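You operate a simulated robot arm through the tools that you are given. There is no shell and no other tool.

The job below is to be done with a simulated robot arm. You get a single attempt, and the scene is never put back.

Task
Wipe the dust off the purifier cover.
Fine: switch the air purifier off before you wipe, use the yellow cleaning pad and put it back, then switch on again and leave it running. Set down upright: yellow cleaning pad. What is to be rubbed or washed off counts as gone when no trace of it is left.

Only the result counts: the job must be done as asked and must still hold three seconds after the hand-in. Knocking over, shifting, dropping, spilling or breaking anything else fails it. Lids that push on must go on centred and level and be pressed home; caps that screw on are set level and turned clockwise until they are tight.

Robot
A 6-joint arm with a two-finger gripper, fixed in place. Base frame: the origin is on the floor under the middle of its stand, x ahead of it, y to its left, z up. Readings come in m, degrees, newtons and seconds.
It reaches about 1.572 m from its shoulder. Its first joint turns from -166.0 to 166.0 degrees. Payload 2.45 kg.
Tool frame: the origin (TCP) lies between the finger pads and is the grasp point; the fingertips stand 0.02 m ahead of it; z points along the fingers, y is the line along which they close. The gripper opens to 0.14 m; its body begins 0.168 m behind the TCP.
Orientation is told as [roll, pitch, yaw] about the base's x, y, z axes, in that order, counted from this pose: with the fingers straight down and closing along the base's y, the tool's x points along the base's -x, its y along +y and its z along -z.

Tools
- The arm moves only by the tool drive_tool. Its argument "series" is a list of rows, each a list of 3 entries, a list of its own where there are three numbers: the shift along the tool's x, y, z in m, then the turn, a rotation vector about the tool's x, y, z in rad, then the opening, from 0 (shut) to 1 (fully open). In form: [[[x, y, z], [wx, wy, wz], jaw], ...]. A call has 1 to 20 rows; each row is the pose to reach, as a shift and turn from the pose commanded when the call began, along the tool's axes at that moment. Each row takes 0.2 s and may step no farther than 0.05 m and 8.6 degrees from the row before; otherwise, or with a gripper value out of range, the whole call is refused. A pose out of reach is approached as far as the arm can. The call stops where the force on the tool passes 90 N (or 10 N more than at its start, if that is more) or the arm is blocked; 0.2 s more then pass. The fingers move at their own pace (about 0.045 m/s each) and stop on an object; they squeeze with about 20 N. The grip force told is the motor's: it shows also when the fingers shut on nothing. Time passes only in rows, and 0.2 s behind the last, so rows that repeat a pose let the fingers close. The reply holds the time, the measured pose of the TCP, the force on the tool along the base axes, the opening and the grip force, in the units named above and with some noise, with the torque about the TCP (base axes, N m) and any sound that the robot's microphone picked up, and new pictures: "pictures" is both (left out), scene, wrist or none.
- Cameras (640 x 400 px; columns grow to the right, rows downward): "scene" is fixed at [0.4011, 0.4994, 1.1497]; the picture's right is [-0.31, -0.95, 0.00], its down [-0.62, 0.20, -0.76] and it looks along [0.72, -0.24, -0.65] (base axes); focal length 355 px, centre (320, 200). "wrist" rides on the gripper at [0.078, 0.011, -0.209] in the tool frame; the picture's right is [-0.14, 0.99, 0.00], its down [-0.92, -0.13, -0.37] and it looks along [-0.36, -0.05, 0.93] (tool axes); focal length 280 px, centre (320, 200). There is no depth. A picture from a camera that has moved, and an enlarged one, comes with that camera's place and axes in the base frame and with its lens.
- inspect(camera, box): a new picture of the part [left, top, right, bottom] of that camera's present view, enlarged. The clock stands still meanwhile.
- sign_off(): hands the job in; it is judged then, once.

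Places have to be worked out from the pictures, the camera data and where the tool is seen. Open the gripper and draw the arm clear of the work before you hand the job in, unless the task says otherwise.

The tools are called by a JSON object that holds its "fn" and its "kwargs". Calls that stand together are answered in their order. drive_tool: Moves the arm, as the interface text tells. Its arguments: {"type":"object","properties":{"series":{"type":"array","items":{"type":"array"}},"pictures":{"type":"string","enum":["both","scene","wrist","none"]}},"required":["series"]} The other tools are called the same way: inspect (camera, box) takes an enlarged picture of a part of a camera's view; sign_off () hands the job in.

At the start:

```text
time: 0.0
position: [0.841, 0.0221, 0.8192]
tcp_rot: [0.1, -0.1, 0.1]
force: [-0.2, -1.3, 0.6]
ft_torque: [0.01, 0.02, -0.01]
width: 0.14
finger_force: 0.0
```

scene: 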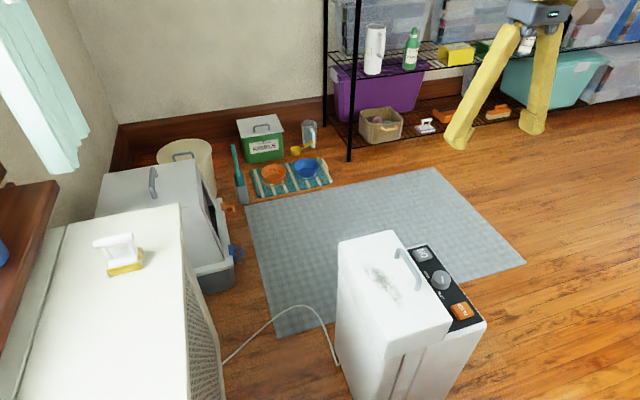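
wrist: 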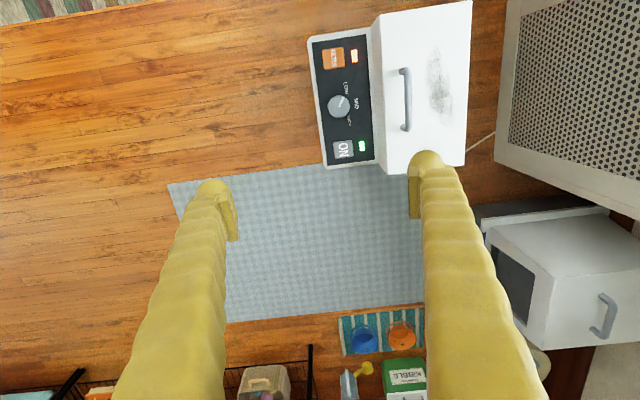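

I'll look closely at the purifier, its controls, and the yellow pad before moving anything.

{"fn": "inspect", "kwargs": {"camera": "scene", "box": [320, 220, 500, 400]}}

{"fn": "inspect", "kwargs": {"camera": "wrist", "box": [300, 0, 500, 180]}}

{"fn": "inspect", "kwargs": {"camera": "scene", "box": [40, 180, 240, 340]}}

{"fn": "inspect", "kwargs": {"camera": "scene", "box": [340, 0, 640, 160]}}

```text
2.22 times, centred on (410, 310) of scene
camera zoom: at [0.4011, 0.4994, 1.1497], right [-0.31, -0.95, 0.0], down [-0.62, 0.2, -0.76], along [0.72, -0.24, -0.65], focal length 790 px, centre (120, -44)
```

zoom: 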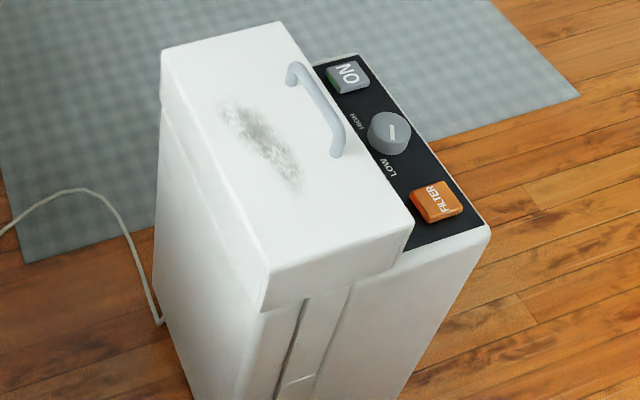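

```text
2.22 times, centred on (400, 90) of wrist
camera zoom: at [0.7635, 0.0323, 1.0303], right [0.14, 0.99, 0.0], down [0.92, -0.13, 0.37], along [0.36, -0.05, -0.93], focal length 623 px, centre (142, 444)
```

zoom: 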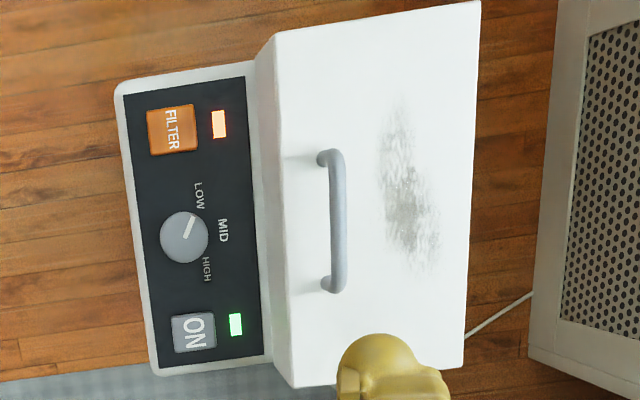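

```text
2.50 times, centred on (140, 260) of scene
camera zoom: at [0.4011, 0.4994, 1.1497], right [-0.31, -0.95, 0.0], down [-0.62, 0.2, -0.76], along [0.72, -0.24, -0.65], focal length 889 px, centre (770, 50)
```

zoom: 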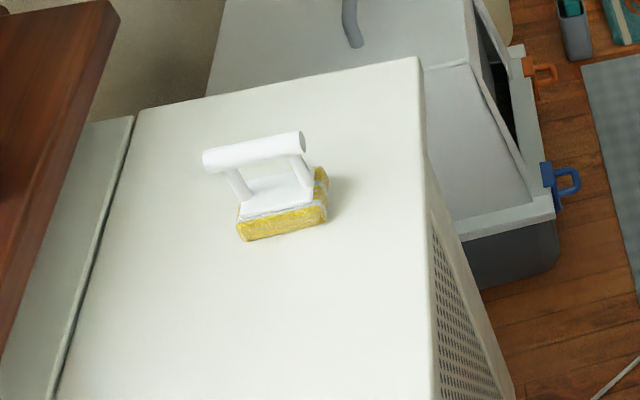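

```text
2.13 times, centred on (490, 80) of scene
camera zoom: at [0.4011, 0.4994, 1.1497], right [-0.31, -0.95, 0.0], down [-0.62, 0.2, -0.76], along [0.72, -0.24, -0.65], focal length 758 px, centre (-43, 456)
```

zoom: 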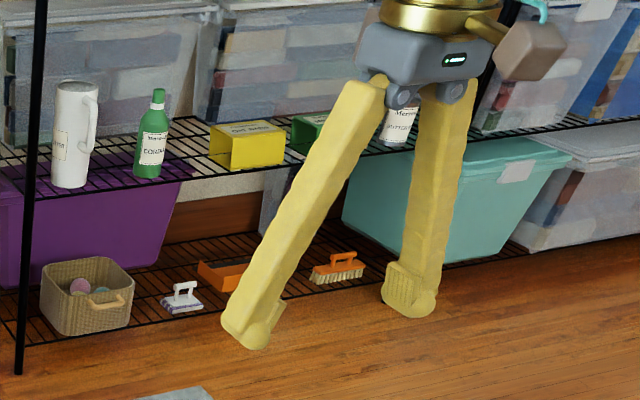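

The ON button (green light lit) looks to be near (0.88, 0.065, 0.46). The cover spans about x 0.67–0.92 and y 0.14–0.27 at z≈0.54. I'll shift left while staying high, so the wrist camera can see the pad on the cabinet.

{"fn": "drive_tool", "kwargs": {"series": [[[0, 0.04, -0.02], [0, 0, 0], 1], [[0, 0.08, -0.03], [0, 0, 0], 1], [[0, 0.12, -0.03], [0, 0, 0], 1], [[0, 0.16, -0.03], [0, 0, 0], 1], [[0, 0.2, -0.03], [0, 0, 0], 1], [[0, 0.24, -0.03], [0, 0, 0], 1], [[0, 0.28, -0.03], [0, 0, 0], 1], [[0, 0.32, -0.03], [0, 0, 0], 1], [[0, 0.36, -0.03], [0, 0, 0], 1], [[0, 0.36, -0.03], [0, 0, 0], 1]]}}

```text
time: 2.2
position: [0.8406, 0.3816, 0.851]
tcp_rot: [0.0, 0.0, 0.0]
force: [-0.2, -0.4, 0.0]
ft_torque: [0.03, -0.03, 0.02]
width: 0.1399
finger_force: 0.1
camera wrist: at [0.7636, 0.3915, 1.0602], right [0.14, 0.99, 0.0], down [0.92, -0.13, 0.37], along [0.36, -0.05, -0.93], focal length 280 px, centre (320, 200)
```

scene: 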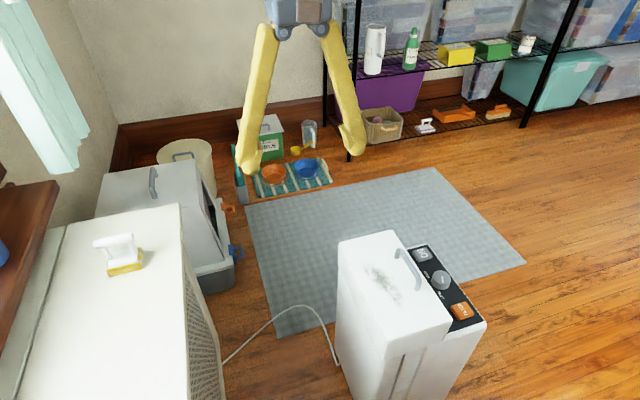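
wrist: 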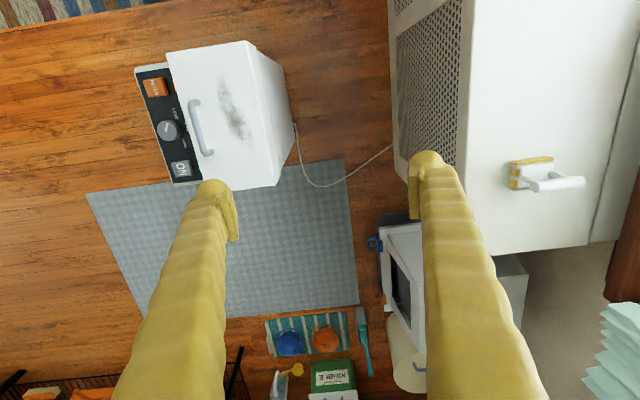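

The pad is now in the wrist view on top of the cabinet. I'll enlarge it to triangulate it and read how the handle is oriented.

{"fn": "inspect", "kwargs": {"camera": "wrist", "box": [460, 110, 640, 250]}}

{"fn": "inspect", "kwargs": {"camera": "wrist", "box": [120, 20, 310, 200]}}

{"fn": "inspect", "kwargs": {"camera": "scene", "box": [80, 220, 160, 290]}}

```text
2.86 times, centred on (550, 180) of wrist
camera zoom: at [0.7636, 0.3915, 1.0602], right [0.14, 0.99, 0.0], down [0.92, -0.13, 0.37], along [0.36, -0.05, -0.93], focal length 801 px, centre (-337, 257)
```

zoom: 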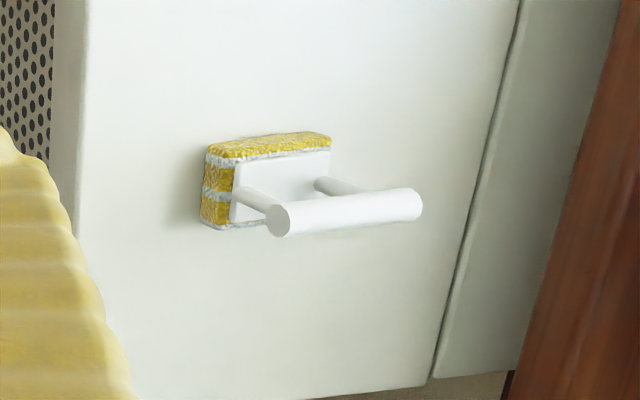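

```text
2.22 times, centred on (215, 110) of wrist
camera zoom: at [0.7636, 0.3915, 1.0602], right [0.14, 0.99, 0.0], down [0.92, -0.13, 0.37], along [0.36, -0.05, -0.93], focal length 623 px, centre (553, 400)
```

zoom: 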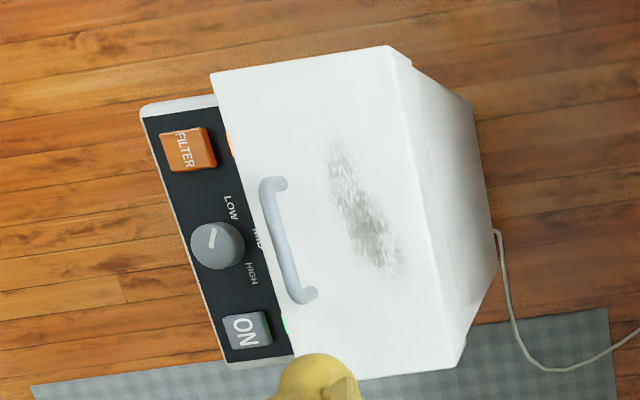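

```text
5.71 times, centred on (120, 255) of scene
camera zoom: at [0.4011, 0.4994, 1.1497], right [-0.31, -0.95, 0.0], down [-0.62, 0.2, -0.76], along [0.72, -0.24, -0.65], focal length 2031 px, centre (1463, -114)
```

zoom: 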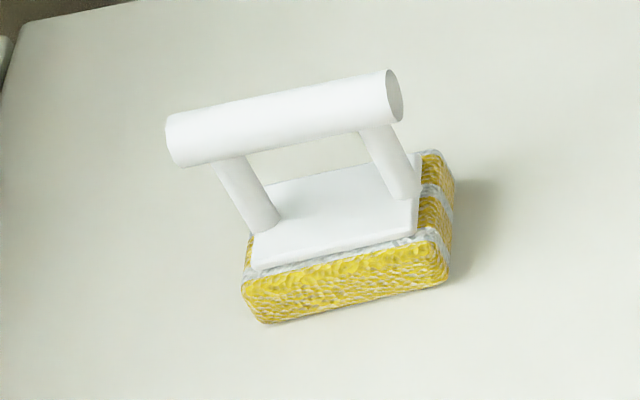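

I have the pad's handle bar at about (0.938, 0.715, 0.675), running along y, with the cabinet top at z≈0.60. Next I'll go above the ON button at about (0.883, 0.064), closing the fingers on the way and stopping well above it.

{"fn": "drive_tool", "kwargs": {"series": [[[-0.01, -0.045, 0], [0, 0, 0], 0], [[-0.02, -0.09, 0], [0, 0, 0], 0], [[-0.03, -0.135, 0], [0, 0, 0], 0], [[-0.042, -0.18, 0], [0, 0, 0], 0], [[-0.042, -0.225, 0], [0, 0, 0], 0], [[-0.042, -0.27, 0], [0, 0, 0], 0], [[-0.042, -0.318, 0], [0, 0, 0], 0], [[-0.042, -0.318, 0.045], [0, 0, 0], 0], [[-0.042, -0.318, 0.09], [0, 0, 0], 0], [[-0.042, -0.318, 0.135], [0, 0, 0], 0], [[-0.042, -0.318, 0.18], [0, 0, 0], 0], [[-0.042, -0.318, 0.225], [0, 0, 0], 0], [[-0.042, -0.318, 0.27], [0, 0, 0], 0], [[-0.042, -0.318, 0.27], [0, 0, 0], 0]]}}

```text
time: 5.2
position: [0.8843, 0.0637, 0.5797]
tcp_rot: [0.1, 0.0, 0.0]
force: [0.5, -0.7, 0.5]
ft_torque: [0.01, 0.03, -0.01]
width: 0.0002
finger_force: 20.0
camera wrist: at [0.8065, 0.0737, 0.7895], right [0.14, 0.99, 0.0], down [0.92, -0.13, 0.37], along [0.37, -0.05, -0.93], focal length 280 px, centre (320, 200)
```

scene: 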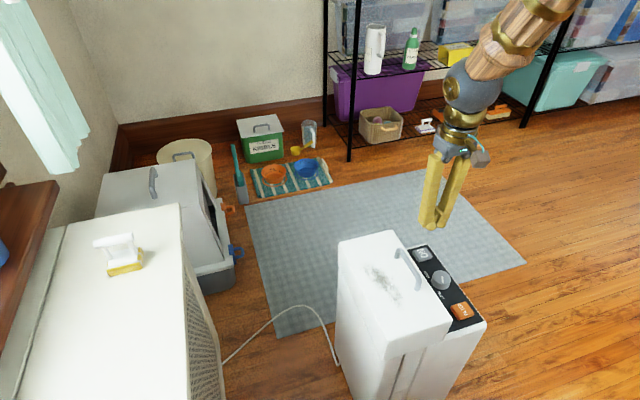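
wrist: 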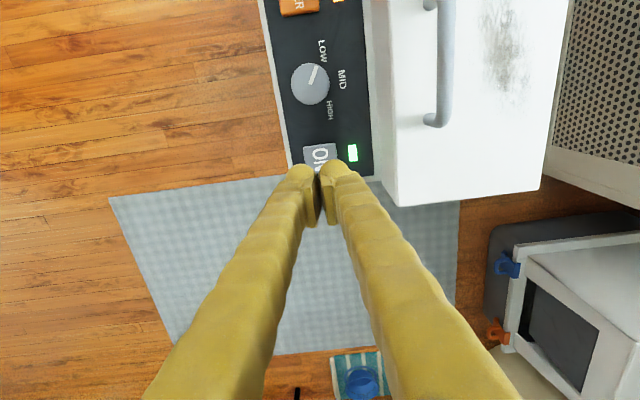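

The fingers are closed and sit over the ON button. I'll zoom in to check the alignment before pressing.

{"fn": "inspect", "kwargs": {"camera": "wrist", "box": [260, 100, 400, 200]}}

{"fn": "inspect", "kwargs": {"camera": "scene", "box": [380, 140, 500, 340]}}

```text
4.00 times, centred on (330, 150) of wrist
camera zoom: at [0.8065, 0.0737, 0.7895], right [0.14, 0.99, 0.0], down [0.92, -0.13, 0.37], along [0.37, -0.05, -0.93], focal length 1122 px, centre (280, 400)
```

zoom: 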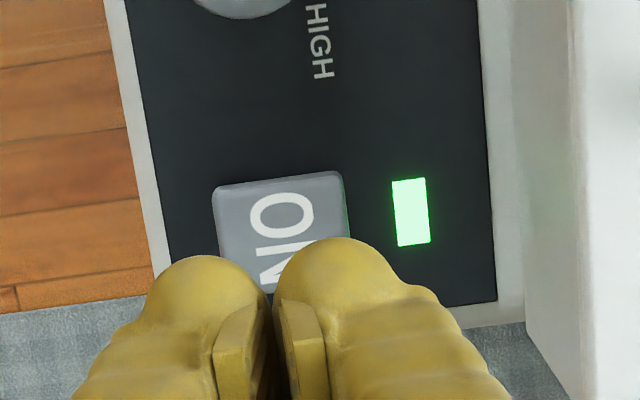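

```text
2.00 times, centred on (440, 240) of scene
camera zoom: at [0.4011, 0.4994, 1.1497], right [-0.31, -0.95, 0.0], down [-0.62, 0.2, -0.76], along [0.72, -0.24, -0.65], focal length 711 px, centre (80, 120)
```

zoom: 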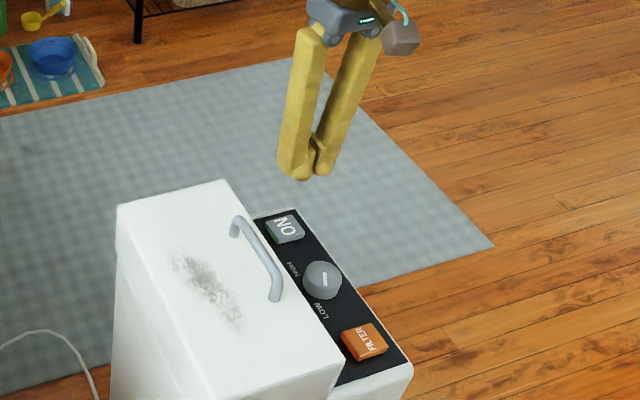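

The tip is centred over the button. I'll come down to just above it, then press in small steps while watching force and sound.

{"fn": "drive_tool", "kwargs": {"series": [[[0, 0, 0.03], [0, 0, 0], 0], [[0, 0, 0.06], [0, 0, 0], 0], [[0, 0, 0.08], [0, 0, 0], 0], [[0, 0, 0.085], [0, 0, 0], 0], [[0, 0, 0.09], [0, 0, 0], 0], [[0, 0, 0.09], [0, 0, 0], 0]], "pictures": "both"}}

```text
time: 6.6
position: [0.8836, 0.0651, 0.4897]
tcp_rot: [0.1, 0.1, 0.0]
force: [0.3, 1.1, 0.7]
ft_torque: [0.0, -0.01, -0.01]
width: 0.0
finger_force: 19.8
camera wrist: at [0.806, 0.0749, 0.6996], right [0.14, 0.99, 0.0], down [0.92, -0.13, 0.37], along [0.37, -0.05, -0.93], focal length 280 px, centre (320, 200)
```

scene: 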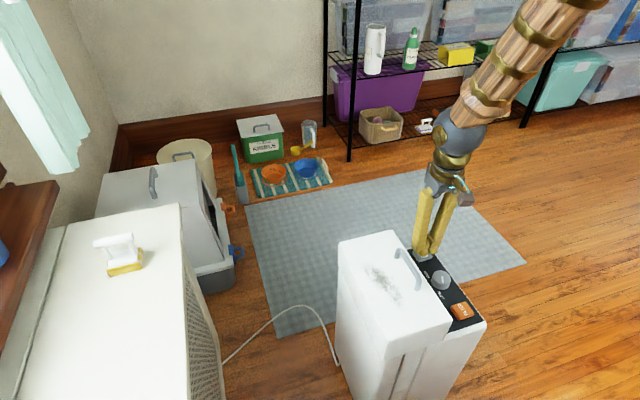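
wrist: 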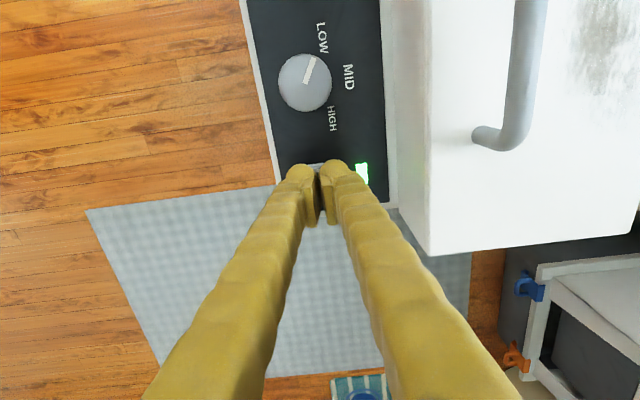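

There's no contact yet: the tip is at about z=0.47 and the light is still green. I'll keep going down in 3 mm steps.

{"fn": "drive_tool", "kwargs": {"series": [[[0, 0, 0.003], [0, 0, 0], 0], [[0, 0, 0.006], [0, 0, 0], 0], [[0, 0, 0.009], [0, 0, 0], 0], [[0, 0, 0.009], [0, 0, 0], 0]], "pictures": "wrist"}}

```text
time: 7.6
position: [0.882, 0.064, 0.4811]
tcp_rot: [0.1, 0.0, 0.1]
force: [-0.2, 0.2, -0.1]
ft_torque: [-0.02, 0.02, -0.01]
width: 0.0001
finger_force: 20.1
camera wrist: at [0.8049, 0.0741, 0.6911], right [0.14, 0.99, 0.0], down [0.92, -0.13, 0.37], along [0.36, -0.05, -0.93], focal length 280 px, centre (320, 200)
```

wrist: 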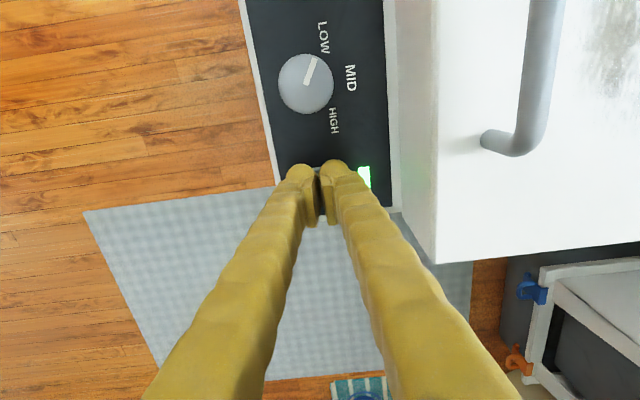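

Still no force. I'll continue down in 2 mm steps.

{"fn": "drive_tool", "kwargs": {"series": [[[0, 0, 0.002], [0, 0, 0], 0], [[0, 0, 0.004], [0, 0, 0], 0], [[0, 0, 0.006], [0, 0, 0], 0], [[0, 0, 0.006], [0, 0, 0], 0]], "pictures": "wrist"}}

```text
time: 8.6
position: [0.8841, 0.064, 0.4743]
tcp_rot: [0.0, 0.0, 0.0]
force: [-0.3, -0.4, 0.3]
ft_torque: [-0.01, -0.03, 0.01]
width: 0.0059
finger_force: 29.7
camera wrist: at [0.8052, 0.074, 0.6854], right [0.14, 0.99, 0.0], down [0.92, -0.13, 0.37], along [0.36, -0.05, -0.93], focal length 280 px, centre (320, 200)
```

wrist: 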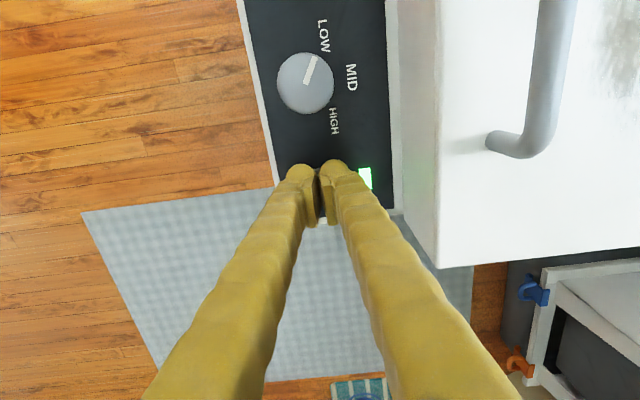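

The opening has grown to about 6 mm and the grip force has risen, so the tips have just touched something. I'll zoom in before pressing any further.

{"fn": "inspect", "kwargs": {"camera": "wrist", "box": [260, 130, 400, 240]}}

{"fn": "inspect", "kwargs": {"camera": "scene", "box": [380, 180, 500, 330]}}

```text
3.64 times, centred on (330, 185) of wrist
camera zoom: at [0.8052, 0.074, 0.6854], right [0.14, 0.99, 0.0], down [0.92, -0.13, 0.37], along [0.36, -0.05, -0.93], focal length 1020 px, centre (284, 254)
```

zoom: 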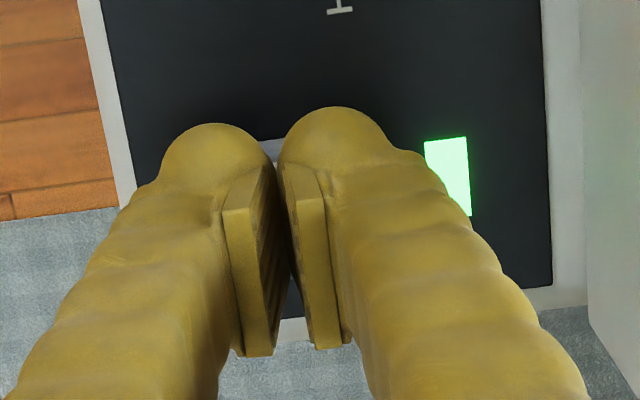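

```text
2.67 times, centred on (440, 255) of scene
camera zoom: at [0.4011, 0.4994, 1.1497], right [-0.31, -0.95, 0.0], down [-0.62, 0.2, -0.76], along [0.72, -0.24, -0.65], focal length 948 px, centre (0, 53)
```

zoom: 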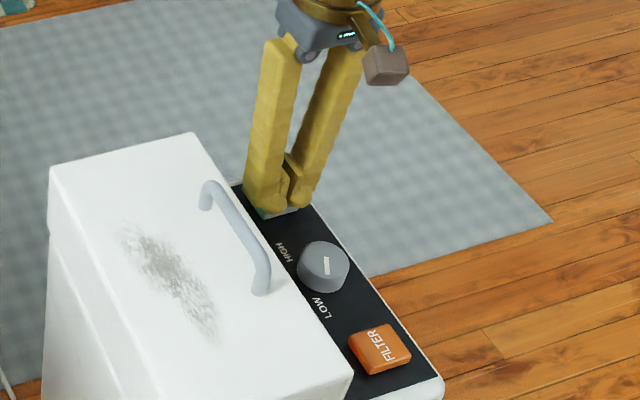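

The tips are resting on the button, so I'll press a little deeper and watch for a click or a change in the light.

{"fn": "drive_tool", "kwargs": {"series": [[[0, 0, 0.002], [0, 0, 0], 0], [[0, 0, 0.004], [0, 0, 0], 0], [[0, 0, 0.004], [0, 0, 0], 0]], "pictures": "wrist"}}

```text
time: 9.4
position: [0.8823, 0.0645, 0.4708]
tcp_rot: [0.0, -0.1, 0.0]
force: [-0.3, -1.1, 3.4]
ft_torque: [-0.01, 0.0, 0.0]
width: 0.0061
finger_force: 29.3
heard: click
camera wrist: at [0.8054, 0.0748, 0.6812], right [0.14, 0.99, 0.0], down [0.92, -0.13, 0.37], along [0.37, -0.05, -0.93], focal length 280 px, centre (320, 200)
```

wrist: 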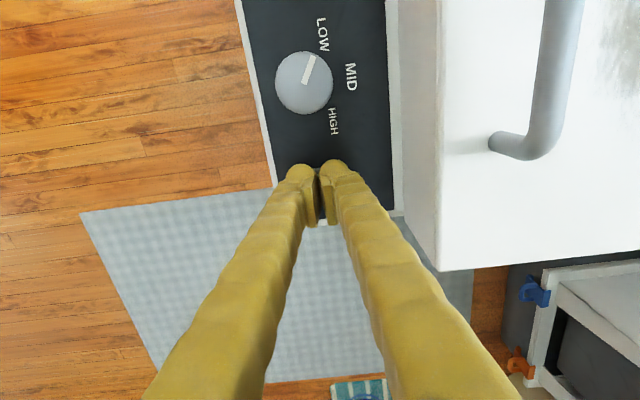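

I heard a click and the green light went out. I'll lift straight up and confirm it stays off.

{"fn": "drive_tool", "kwargs": {"series": [[[0, 0, -0.01], [0, 0, 0], 0], [[0, 0, -0.04], [0, 0, 0], 0], [[0, 0, -0.08], [0, 0, 0], 0], [[0, 0, -0.12], [0, 0, 0], 0], [[0, 0, -0.165], [0, 0, 0], 0], [[0, 0, -0.21], [0, 0, 0], 0], [[0, 0, -0.255], [0, 0, 0], 0], [[0, 0, -0.3], [0, 0, 0], 0], [[0, 0, -0.3], [0, 0, 0], 0]], "pictures": "both"}}

{"fn": "inspect", "kwargs": {"camera": "wrist", "box": [260, 0, 540, 180]}}

```text
time: 11.4
position: [0.8835, 0.0638, 0.772]
tcp_rot: [0.0, 0.1, 0.0]
force: [-0.1, 1.1, -0.3]
ft_torque: [-0.02, -0.02, 0.01]
width: 0.0
finger_force: 30.0
camera wrist: at [0.8058, 0.0738, 0.9816], right [0.14, 0.99, 0.0], down [0.92, -0.13, 0.37], along [0.36, -0.05, -0.93], focal length 280 px, centre (320, 200)
```

scene: 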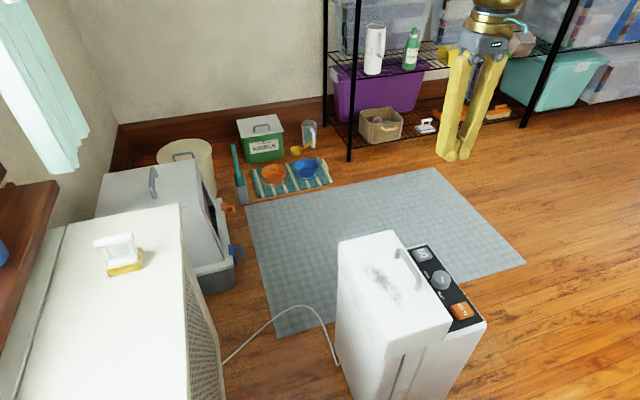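
wrist: 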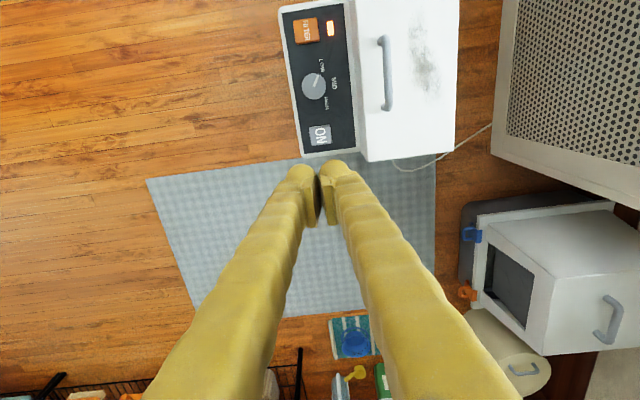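

```text
2.22 times, centred on (400, 90) of wrist
camera zoom: at [0.8058, 0.0738, 0.9816], right [0.14, 0.99, 0.0], down [0.92, -0.13, 0.37], along [0.36, -0.05, -0.93], focal length 623 px, centre (142, 444)
```

zoom: 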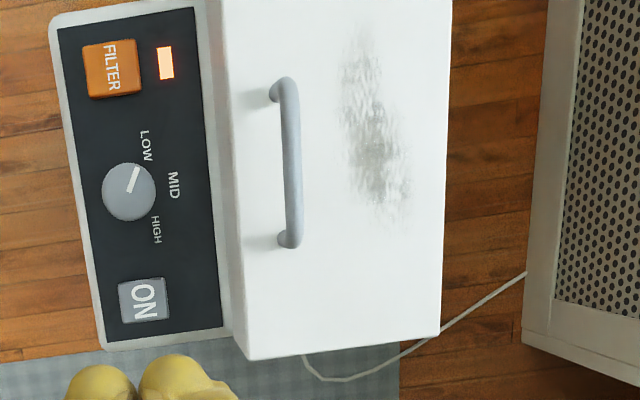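

The purifier is off: the green light is dark and nothing has moved. Now I'll travel high to above the pad, opening the jaw and turning the tool -90° so the fingers straddle the handle bar.

{"fn": "drive_tool", "kwargs": {"series": [[[-0.0039, 0.0465, -0.0057], [0, 0, -0.1122], 0.7], [[-0.0078, 0.093, -0.0114], [0, 0, -0.2244], 0.7], [[-0.0117, 0.1395, -0.0171], [0, 0, -0.3366], 0.7], [[-0.0156, 0.186, -0.0228], [0, 0, -0.4488], 0.7], [[-0.0195, 0.2325, -0.0285], [0, 0, -0.561], 0.7], [[-0.0234, 0.279, -0.0342], [0, 0, -0.6732], 0.7], [[-0.0273, 0.3255, -0.0399], [0, 0, -0.7854], 0.7], [[-0.0312, 0.372, -0.0456], [0, 0, -0.8976], 0.7], [[-0.0351, 0.4185, -0.0513], [0, 0, -1.0098], 0.7], [[-0.039, 0.465, -0.057], [0, 0, -1.122], 0.7], [[-0.0429, 0.5115, -0.0627], [0, 0, -1.2342], 0.7], [[-0.0468, 0.558, -0.0684], [0, 0, -1.3464], 0.7], [[-0.0507, 0.6045, -0.0741], [0, 0, -1.4586], 0.7], [[-0.0546, 0.651, -0.0798], [0, 0, -1.5708], 0.7], [[-0.0546, 0.651, -0.0798], [0, 0, -1.5708], 0.7], [[-0.0546, 0.651, -0.0798], [0, 0, -1.5708], 0.7]]}}

```text
time: 14.8
position: [0.9354, 0.7147, 0.8494]
tcp_rot: [0.0, 0.0, 90.0]
force: [0.6, 0.3, 0.6]
ft_torque: [0.02, -0.04, 0.0]
width: 0.0977
finger_force: 0.0
camera wrist: at [0.9255, 0.636, 1.0604], right [-0.99, 0.14, 0.0], down [0.13, 0.92, 0.37], along [0.05, 0.36, -0.93], focal length 280 px, centre (320, 200)
```

scene: 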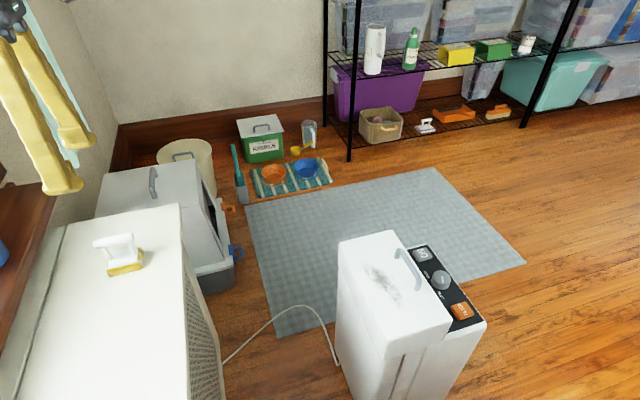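
wrist: 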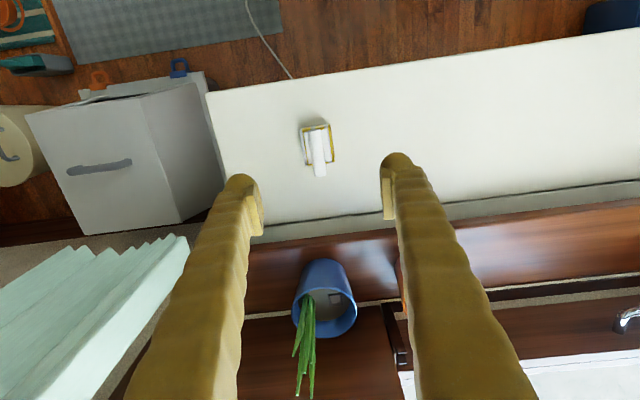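

The plant pot on the sill is well behind the pad, at about y≥0.88, so coming down at y≈0.715 is clear. I'll zoom on the pad to refine the bar's centre and direction.

{"fn": "inspect", "kwargs": {"camera": "wrist", "box": [270, 100, 370, 200]}}

```text
4.00 times, centred on (320, 150) of wrist
camera zoom: at [0.9255, 0.636, 1.0604], right [-0.99, 0.14, 0.0], down [0.13, 0.92, 0.37], along [0.05, 0.36, -0.93], focal length 1122 px, centre (320, 400)
```

zoom: 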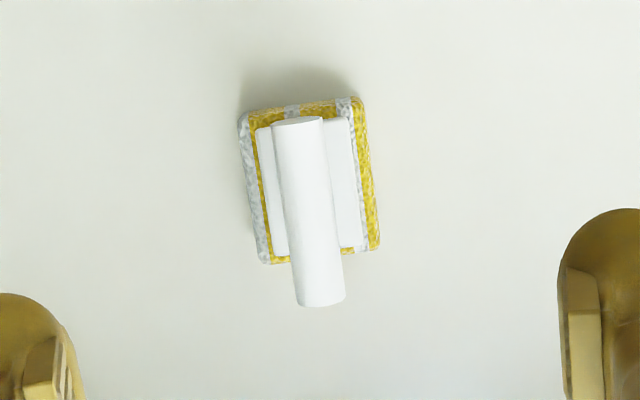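

The bar's centre is at about (0.940, 0.717), running along y. I'll nudge the aim and descend with the jaw open around the bar, stopping at TCP z≈0.675.

{"fn": "drive_tool", "kwargs": {"series": [[[-0.002, -0.003, 0.04], [0, 0, 0], 0.7], [[-0.002, -0.003, 0.08], [0, 0, 0], 0.7], [[-0.002, -0.003, 0.12], [0, 0, 0], 0.7], [[-0.002, -0.003, 0.15], [0, 0, 0], 0.7], [[-0.002, -0.003, 0.165], [0, 0, 0], 0.7], [[-0.002, -0.003, 0.175], [0, 0, 0], 0.7], [[-0.002, -0.003, 0.175], [0, 0, 0], 0.7]]}}

{"fn": "inspect", "kwargs": {"camera": "wrist", "box": [220, 110, 420, 230]}}

{"fn": "inspect", "kwargs": {"camera": "scene", "box": [40, 160, 200, 290]}}

```text
time: 16.4
position: [0.9407, 0.7169, 0.6752]
tcp_rot: [-0.1, 0.0, 90.0]
force: [0.0, 0.0, -0.4]
ft_torque: [0.02, 0.0, -0.03]
width: 0.098
finger_force: 0.1
camera wrist: at [0.9301, 0.6385, 0.886], right [-0.99, 0.14, 0.0], down [0.13, 0.92, 0.37], along [0.05, 0.36, -0.93], focal length 280 px, centre (320, 200)
```

scene: 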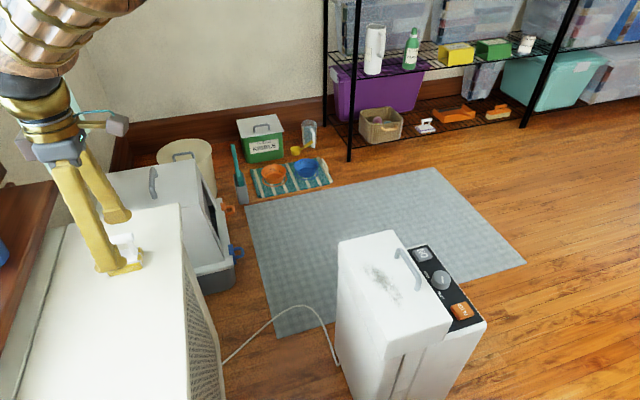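
wrist: 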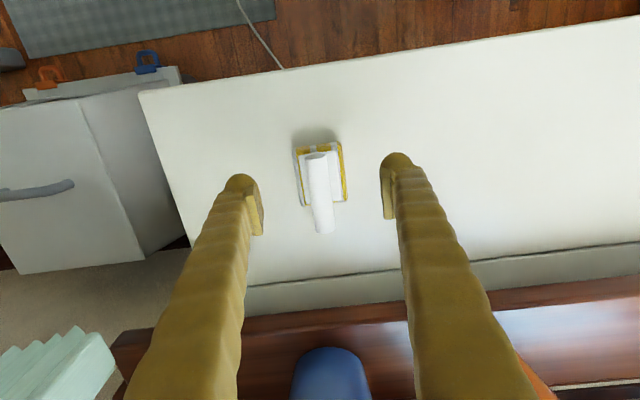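

```text
3.20 times, centred on (320, 170) of wrist
camera zoom: at [0.9301, 0.6385, 0.886], right [-0.99, 0.14, 0.0], down [0.13, 0.92, 0.37], along [0.05, 0.36, -0.93], focal length 897 px, centre (320, 296)
```

zoom: 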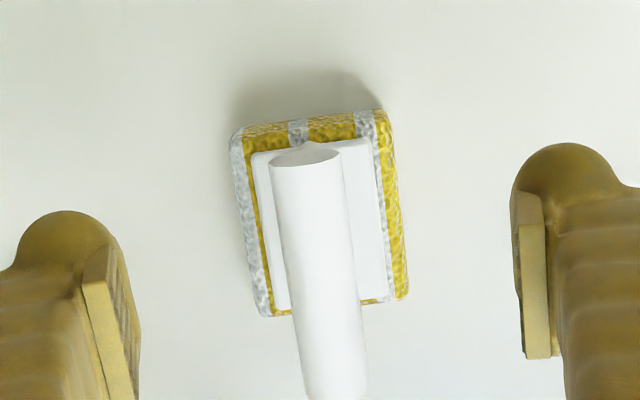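

```text
3.08 times, centred on (120, 225) of scene
camera zoom: at [0.4011, 0.4994, 1.1497], right [-0.31, -0.95, 0.0], down [-0.62, 0.2, -0.76], along [0.72, -0.24, -0.65], focal length 1094 px, centre (935, 123)
```

zoom: 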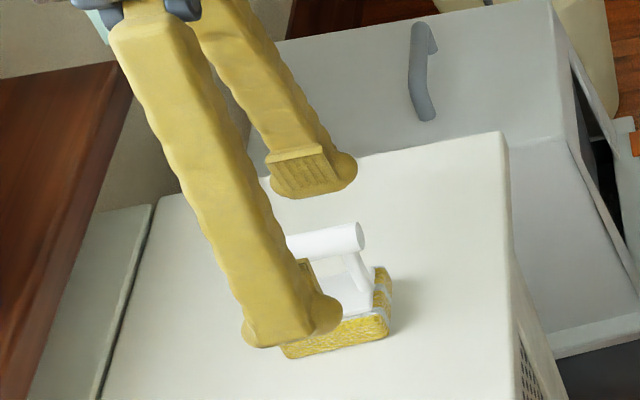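

The fingers straddle the bar evenly, with TCP at (0.941, 0.717, 0.675). I'll close on it and let the grip settle.

{"fn": "drive_tool", "kwargs": {"series": [[[0, 0, 0], [0, 0, 0], 0], [[0, 0, 0], [0, 0, 0], 0], [[0, 0, 0], [0, 0, 0], 0], [[0, 0, 0], [0, 0, 0], 0], [[0, 0, 0], [0, 0, 0], 0], [[0, 0, 0], [0, 0, 0], 0], [[0, 0, 0], [0, 0, 0], 0]]}}

{"fn": "inspect", "kwargs": {"camera": "wrist", "box": [220, 110, 420, 230]}}

{"fn": "inspect", "kwargs": {"camera": "scene", "box": [40, 160, 200, 290]}}

```text
time: 18.0
position: [0.9408, 0.7178, 0.6769]
tcp_rot: [0.0, 0.0, 90.0]
force: [-0.5, 0.6, 0.3]
ft_torque: [0.04, 0.04, -0.01]
width: 0.0161
finger_force: 20.1
camera wrist: at [0.9302, 0.6385, 0.8862], right [-0.99, 0.14, 0.0], down [0.13, 0.92, 0.37], along [0.05, 0.36, -0.93], focal length 280 px, centre (320, 200)
```

scene: 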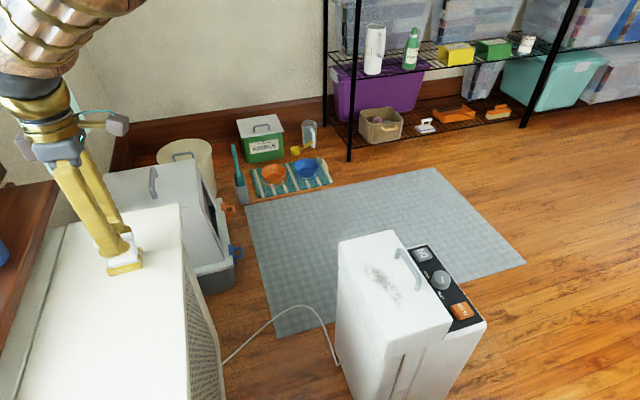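
wrist: 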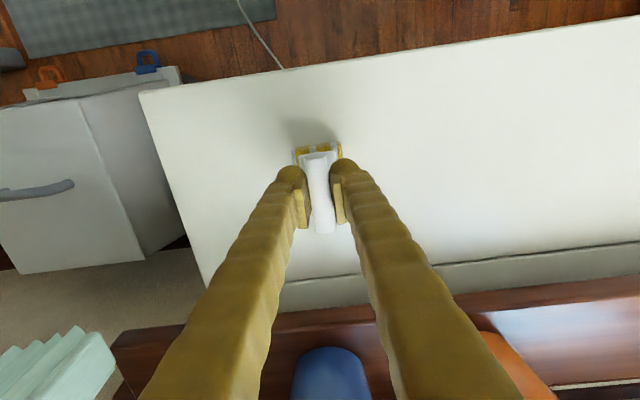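

```text
3.20 times, centred on (320, 170) of wrist
camera zoom: at [0.9302, 0.6385, 0.8862], right [-0.99, 0.14, 0.0], down [0.13, 0.92, 0.37], along [0.05, 0.36, -0.93], focal length 897 px, centre (320, 296)
```

zoom: 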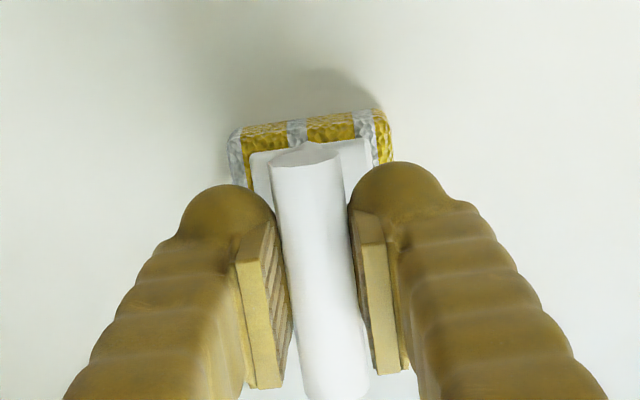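

```text
3.08 times, centred on (120, 225) of scene
camera zoom: at [0.4011, 0.4994, 1.1497], right [-0.31, -0.95, 0.0], down [-0.62, 0.2, -0.76], along [0.72, -0.24, -0.65], focal length 1094 px, centre (935, 123)
```

zoom: 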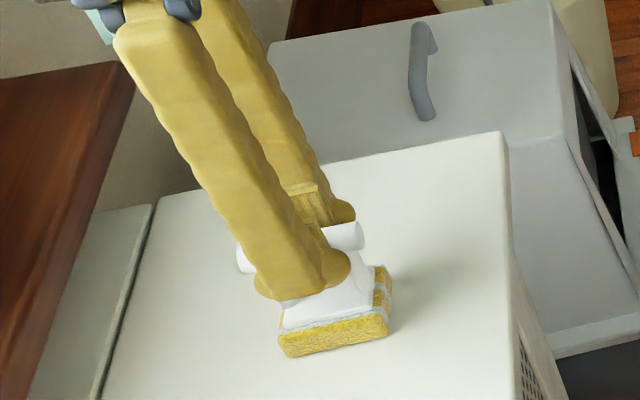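

The bar is held (opening 16 mm, 20 N). I'll remember this pose as the return spot, P0, and lift straight up.

{"fn": "drive_tool", "kwargs": {"series": [[[0, 0, -0.01], [0, 0, 0], 0], [[0, 0, -0.03], [0, 0, 0], 0], [[0, 0, -0.06], [0, 0, 0], 0], [[0, 0, -0.1], [0, 0, 0], 0], [[0, 0, -0.14], [0, 0, 0], 0], [[0, 0, -0.14], [0, 0, 0], 0]]}}

{"fn": "inspect", "kwargs": {"camera": "wrist", "box": [220, 110, 420, 230]}}

{"fn": "inspect", "kwargs": {"camera": "scene", "box": [0, 40, 240, 300]}}

```text
time: 19.4
position: [0.9427, 0.7173, 0.816]
tcp_rot: [0.0, 0.0, 90.0]
force: [0.5, 0.6, -0.5]
ft_torque: [0.0, 0.01, -0.03]
width: 0.0162
finger_force: 19.8
camera wrist: at [0.932, 0.6384, 1.0272], right [-0.99, 0.14, 0.0], down [0.13, 0.92, 0.37], along [0.05, 0.36, -0.93], focal length 280 px, centre (320, 200)
```

scene: 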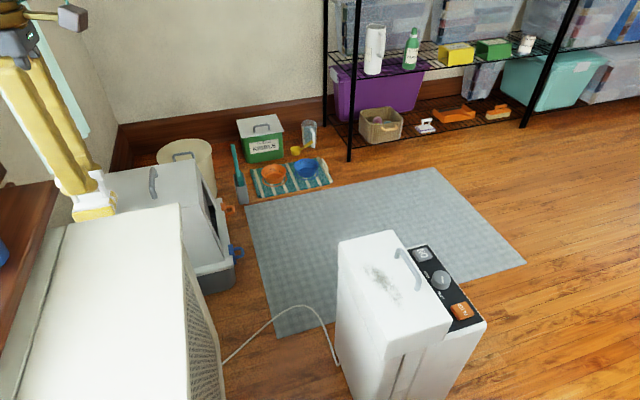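
wrist: 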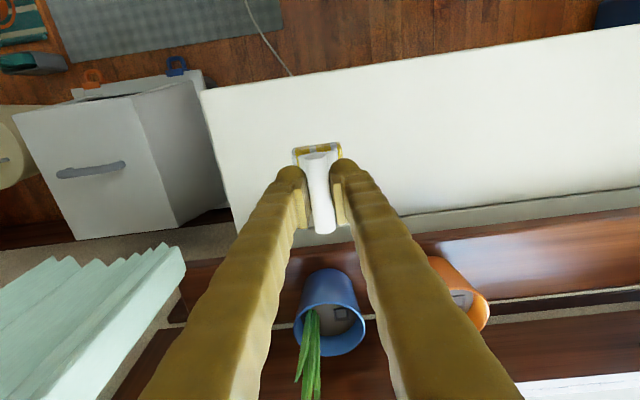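

```text
3.20 times, centred on (320, 170) of wrist
camera zoom: at [0.932, 0.6384, 1.0272], right [-0.99, 0.14, 0.0], down [0.13, 0.92, 0.37], along [0.05, 0.36, -0.93], focal length 897 px, centre (320, 296)
```

zoom: 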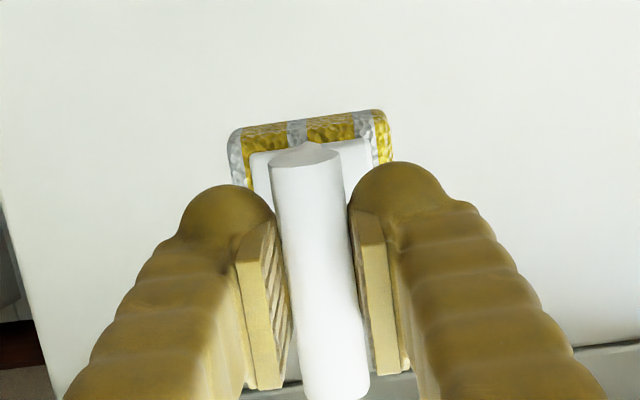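

```text
1.54 times, centred on (120, 170) of scene
camera zoom: at [0.4011, 0.4994, 1.1497], right [-0.31, -0.95, 0.0], down [-0.62, 0.2, -0.76], along [0.72, -0.24, -0.65], focal length 547 px, centre (628, 246)
```

zoom: 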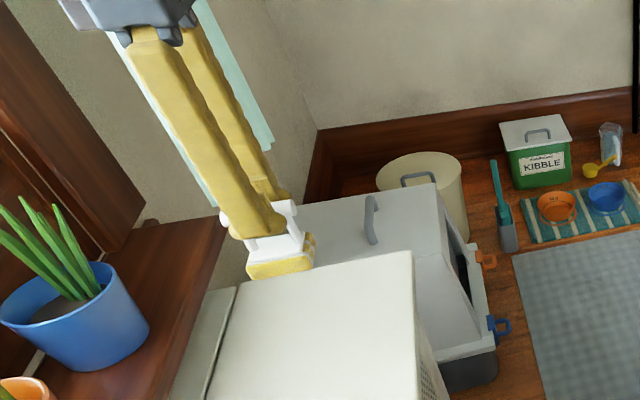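

The pad is hanging level in the grip. I'll carry it high over to the purifier, above the dust at about (0.78, 0.232), staying clear of the cover handle at y≈0.167.

{"fn": "drive_tool", "kwargs": {"series": [[[0.0441, 0.01464, 0.0105], [0, 0, 0], 0], [[0.0882, 0.02928, 0.021], [0, 0, 0], 0], [[0.1323, 0.0439, 0.0316], [0, 0, 0], 0], [[0.1764, 0.0585, 0.0422], [0, 0, 0], 0], [[0.2205, 0.0732, 0.0527], [0, 0, 0], 0], [[0.2646, 0.0878, 0.0633], [0, 0, 0], 0], [[0.3087, 0.1025, 0.0738], [0, 0, 0], 0], [[0.3528, 0.1171, 0.0844], [0, 0, 0], 0], [[0.3969, 0.1317, 0.0949], [0, 0, 0], 0], [[0.441, 0.1464, 0.1055], [0, 0, 0], 0], [[0.485, 0.161, 0.116], [0, 0, 0], 0], [[0.485, 0.161, 0.116], [0, 0, 0], 0]]}}

{"fn": "inspect", "kwargs": {"camera": "wrist", "box": [180, 60, 460, 240]}}

{"fn": "inspect", "kwargs": {"camera": "scene", "box": [300, 160, 500, 340]}}

```text
time: 22.0
position: [0.7805, 0.2319, 0.6988]
tcp_rot: [0.0, 0.0, 90.1]
force: [-0.6, -0.1, -0.9]
ft_torque: [0.01, -0.01, 0.02]
width: 0.0159
finger_force: 20.2
camera wrist: at [0.77, 0.1532, 0.9092], right [-0.99, 0.14, 0.0], down [0.13, 0.92, 0.37], along [0.05, 0.36, -0.93], focal length 280 px, centre (320, 200)
```

scene: 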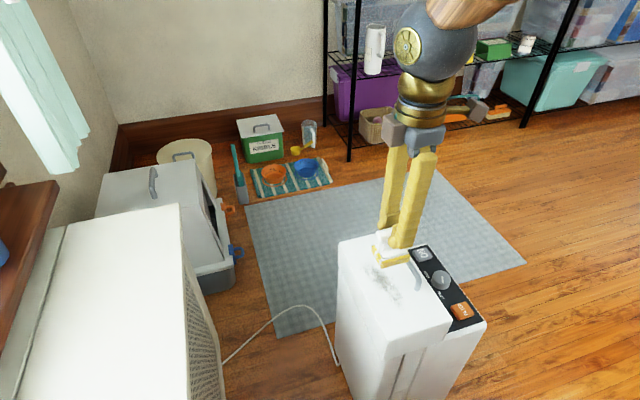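
wrist: 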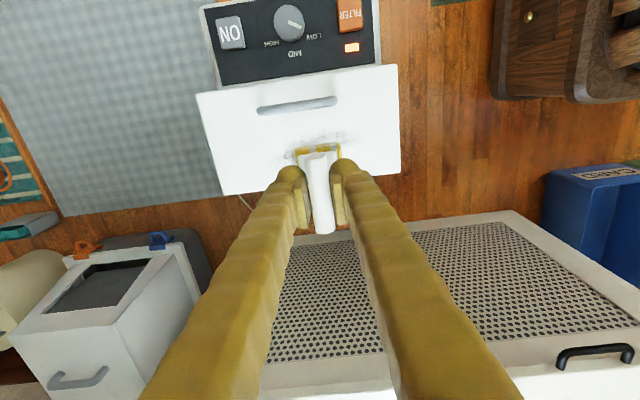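

```text
2.22 times, centred on (320, 150) of wrist
camera zoom: at [0.77, 0.1532, 0.9092], right [-0.99, 0.14, 0.0], down [0.13, 0.92, 0.37], along [0.05, 0.36, -0.93], focal length 623 px, centre (320, 311)
```

zoom: 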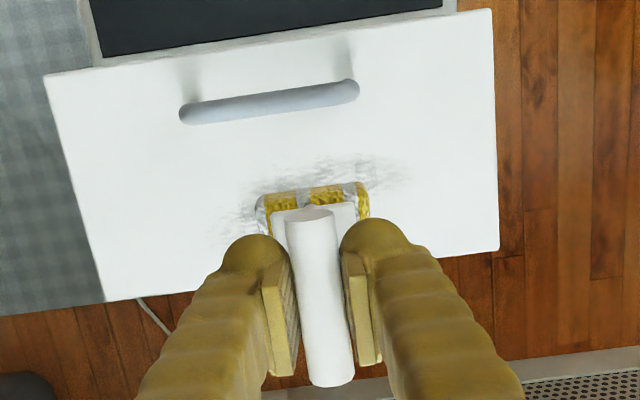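

```text
2.22 times, centred on (400, 250) of scene
camera zoom: at [0.4011, 0.4994, 1.1497], right [-0.31, -0.95, 0.0], down [-0.62, 0.2, -0.76], along [0.72, -0.24, -0.65], focal length 790 px, centre (142, 89)
```

zoom: 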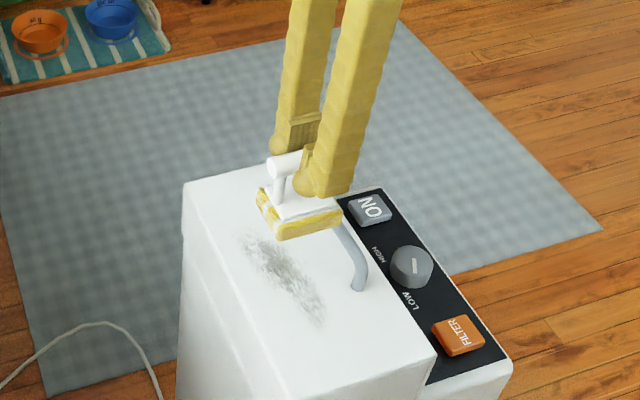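

The refit puts the cover top at z≈0.532, with the dust at x 0.72–0.855 and y 0.20–0.255. The pad should have about 9 cm of air beneath it, so I'll come most of the way down, then feel for contact.

{"fn": "drive_tool", "kwargs": {"series": [[[0, 0, 0.03], [0, 0, 0], 0], [[0, 0, 0.06], [0, 0, 0], 0], [[0, 0, 0.075], [0, 0, 0], 0], [[0, 0, 0.08], [0, 0, 0], 0], [[0, 0, 0.084], [0, 0, 0], 0], [[0, 0, 0.084], [0, 0, 0], 0]]}}

{"fn": "inspect", "kwargs": {"camera": "scene", "box": [300, 180, 480, 340]}}

```text
time: 23.4
position: [0.7796, 0.2311, 0.6159]
tcp_rot: [0.1, 0.0, 90.0]
force: [0.2, -0.2, -0.5]
ft_torque: [0.0, 0.0, -0.01]
width: 0.0157
finger_force: 19.7
camera wrist: at [0.7701, 0.1529, 0.826], right [-0.99, 0.14, 0.0], down [0.13, 0.92, 0.37], along [0.05, 0.36, -0.93], focal length 280 px, centre (320, 200)
```

scene: 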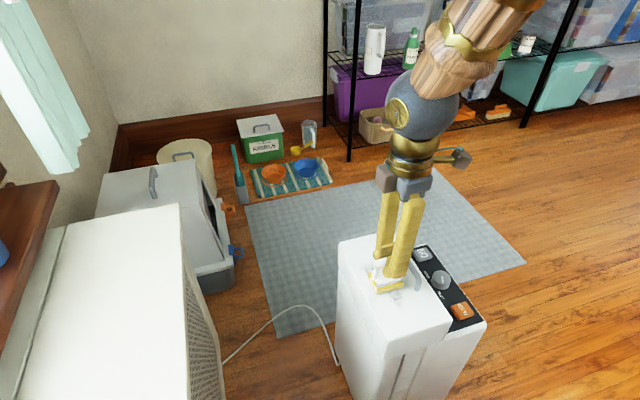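
wrist: 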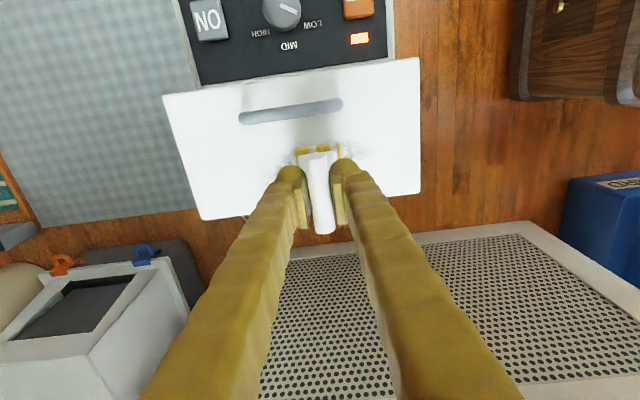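

```text
2.50 times, centred on (390, 260) of scene
camera zoom: at [0.4011, 0.4994, 1.1497], right [-0.31, -0.95, 0.0], down [-0.62, 0.2, -0.76], along [0.72, -0.24, -0.65], focal length 889 px, centre (145, 50)
```

zoom: 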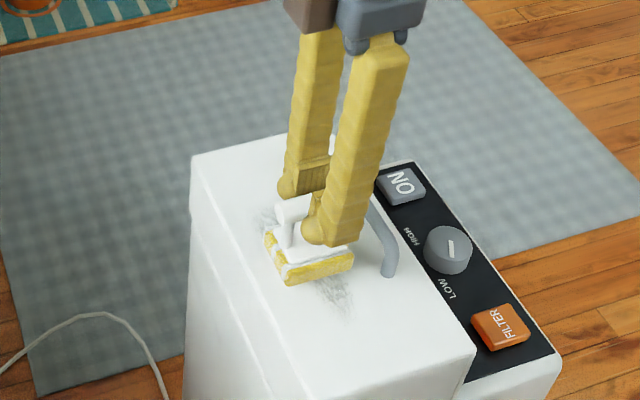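

The pad is hovering just above the dust with no contact force. I'll go down in 2 mm steps to find the surface.

{"fn": "drive_tool", "kwargs": {"series": [[[0, 0, 0.002], [0, 0, 0], 0], [[0, 0, 0.004], [0, 0, 0], 0], [[0, 0, 0.006], [0, 0, 0], 0], [[0, 0, 0.006], [0, 0, 0], 0]], "pictures": "none"}}

```text
time: 24.4
position: [0.7795, 0.2319, 0.6106]
tcp_rot: [-0.1, 0.0, 90.0]
force: [0.4, 0.6, 0.0]
ft_torque: [0.04, -0.03, 0.03]
width: 0.0161
finger_force: 19.6
```

Still no contact at z≈0.610. I'll continue down in 2 mm steps.

{"fn": "drive_tool", "kwargs": {"series": [[[0, 0, 0.002], [0, 0, 0], 0], [[0, 0, 0.004], [0, 0, 0], 0], [[0, 0, 0.004], [0, 0, 0], 0]], "pictures": "none"}}

```text
time: 25.2
position: [0.7799, 0.2327, 0.6047]
tcp_rot: [0.0, 0.1, 90.0]
force: [0.2, 0.2, -0.7]
ft_torque: [0.04, -0.03, -0.02]
width: 0.0158
finger_force: 20.2
```

There's no force at z≈0.606 either. I'll keep going in 1.5 mm steps.

{"fn": "drive_tool", "kwargs": {"series": [[[0, 0, 0.0015], [0, 0, 0], 0], [[0, 0, 0.003], [0, 0, 0], 0], [[0, 0, 0.003], [0, 0, 0], 0]], "pictures": "none"}}

```text
time: 26.0
position: [0.7789, 0.233, 0.6027]
tcp_rot: [0.0, 0.0, 90.0]
force: [0.1, -0.3, 0.1]
ft_torque: [0.0, 0.02, 0.04]
width: 0.0157
finger_force: 19.9
```

Nothing yet at z≈0.603, so I'll take another small step down.

{"fn": "drive_tool", "kwargs": {"series": [[[0, 0, 0.0015], [0, 0, 0], 0], [[0, 0, 0.003], [0, 0, 0], 0], [[0, 0, 0.003], [0, 0, 0], 0]], "pictures": "wrist"}}

{"fn": "inspect", "kwargs": {"camera": "scene", "box": [350, 230, 430, 310]}}

```text
time: 26.8
position: [0.7801, 0.233, 0.5998]
tcp_rot: [0.1, 0.0, 90.0]
force: [-0.7, -0.2, 0.4]
ft_torque: [0.02, 0.05, 0.03]
width: 0.0157
finger_force: 19.9
camera wrist: at [0.7693, 0.1535, 0.8098], right [-0.99, 0.14, 0.0], down [0.13, 0.92, 0.37], along [0.05, 0.36, -0.93], focal length 280 px, centre (320, 200)
```

wrist: 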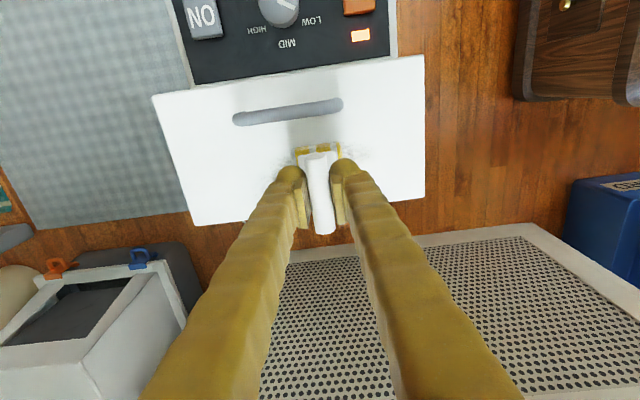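

```text
5.00 times, centred on (390, 270) of scene
camera zoom: at [0.4011, 0.4994, 1.1497], right [-0.31, -0.95, 0.0], down [-0.62, 0.2, -0.76], along [0.72, -0.24, -0.65], focal length 1777 px, centre (-30, -150)
```

zoom: 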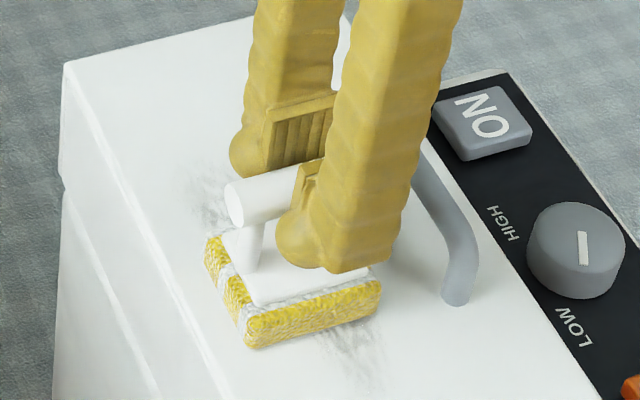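

The pad looks nearly down and the handle is clear on its far side. I'll keep going in 1 mm steps.

{"fn": "drive_tool", "kwargs": {"series": [[[0, 0, 0.001], [0, 0, 0], 0], [[0, 0, 0.002], [0, 0, 0], 0], [[0, 0, 0.003], [0, 0, 0], 0], [[0, 0, 0.003], [0, 0, 0], 0]], "pictures": "none"}}

```text
time: 27.8
position: [0.7788, 0.2323, 0.5964]
tcp_rot: [0.0, 0.0, 90.0]
force: [-0.3, 0.6, -0.8]
ft_torque: [0.0, 0.01, 0.02]
width: 0.0144
finger_force: 19.9
```

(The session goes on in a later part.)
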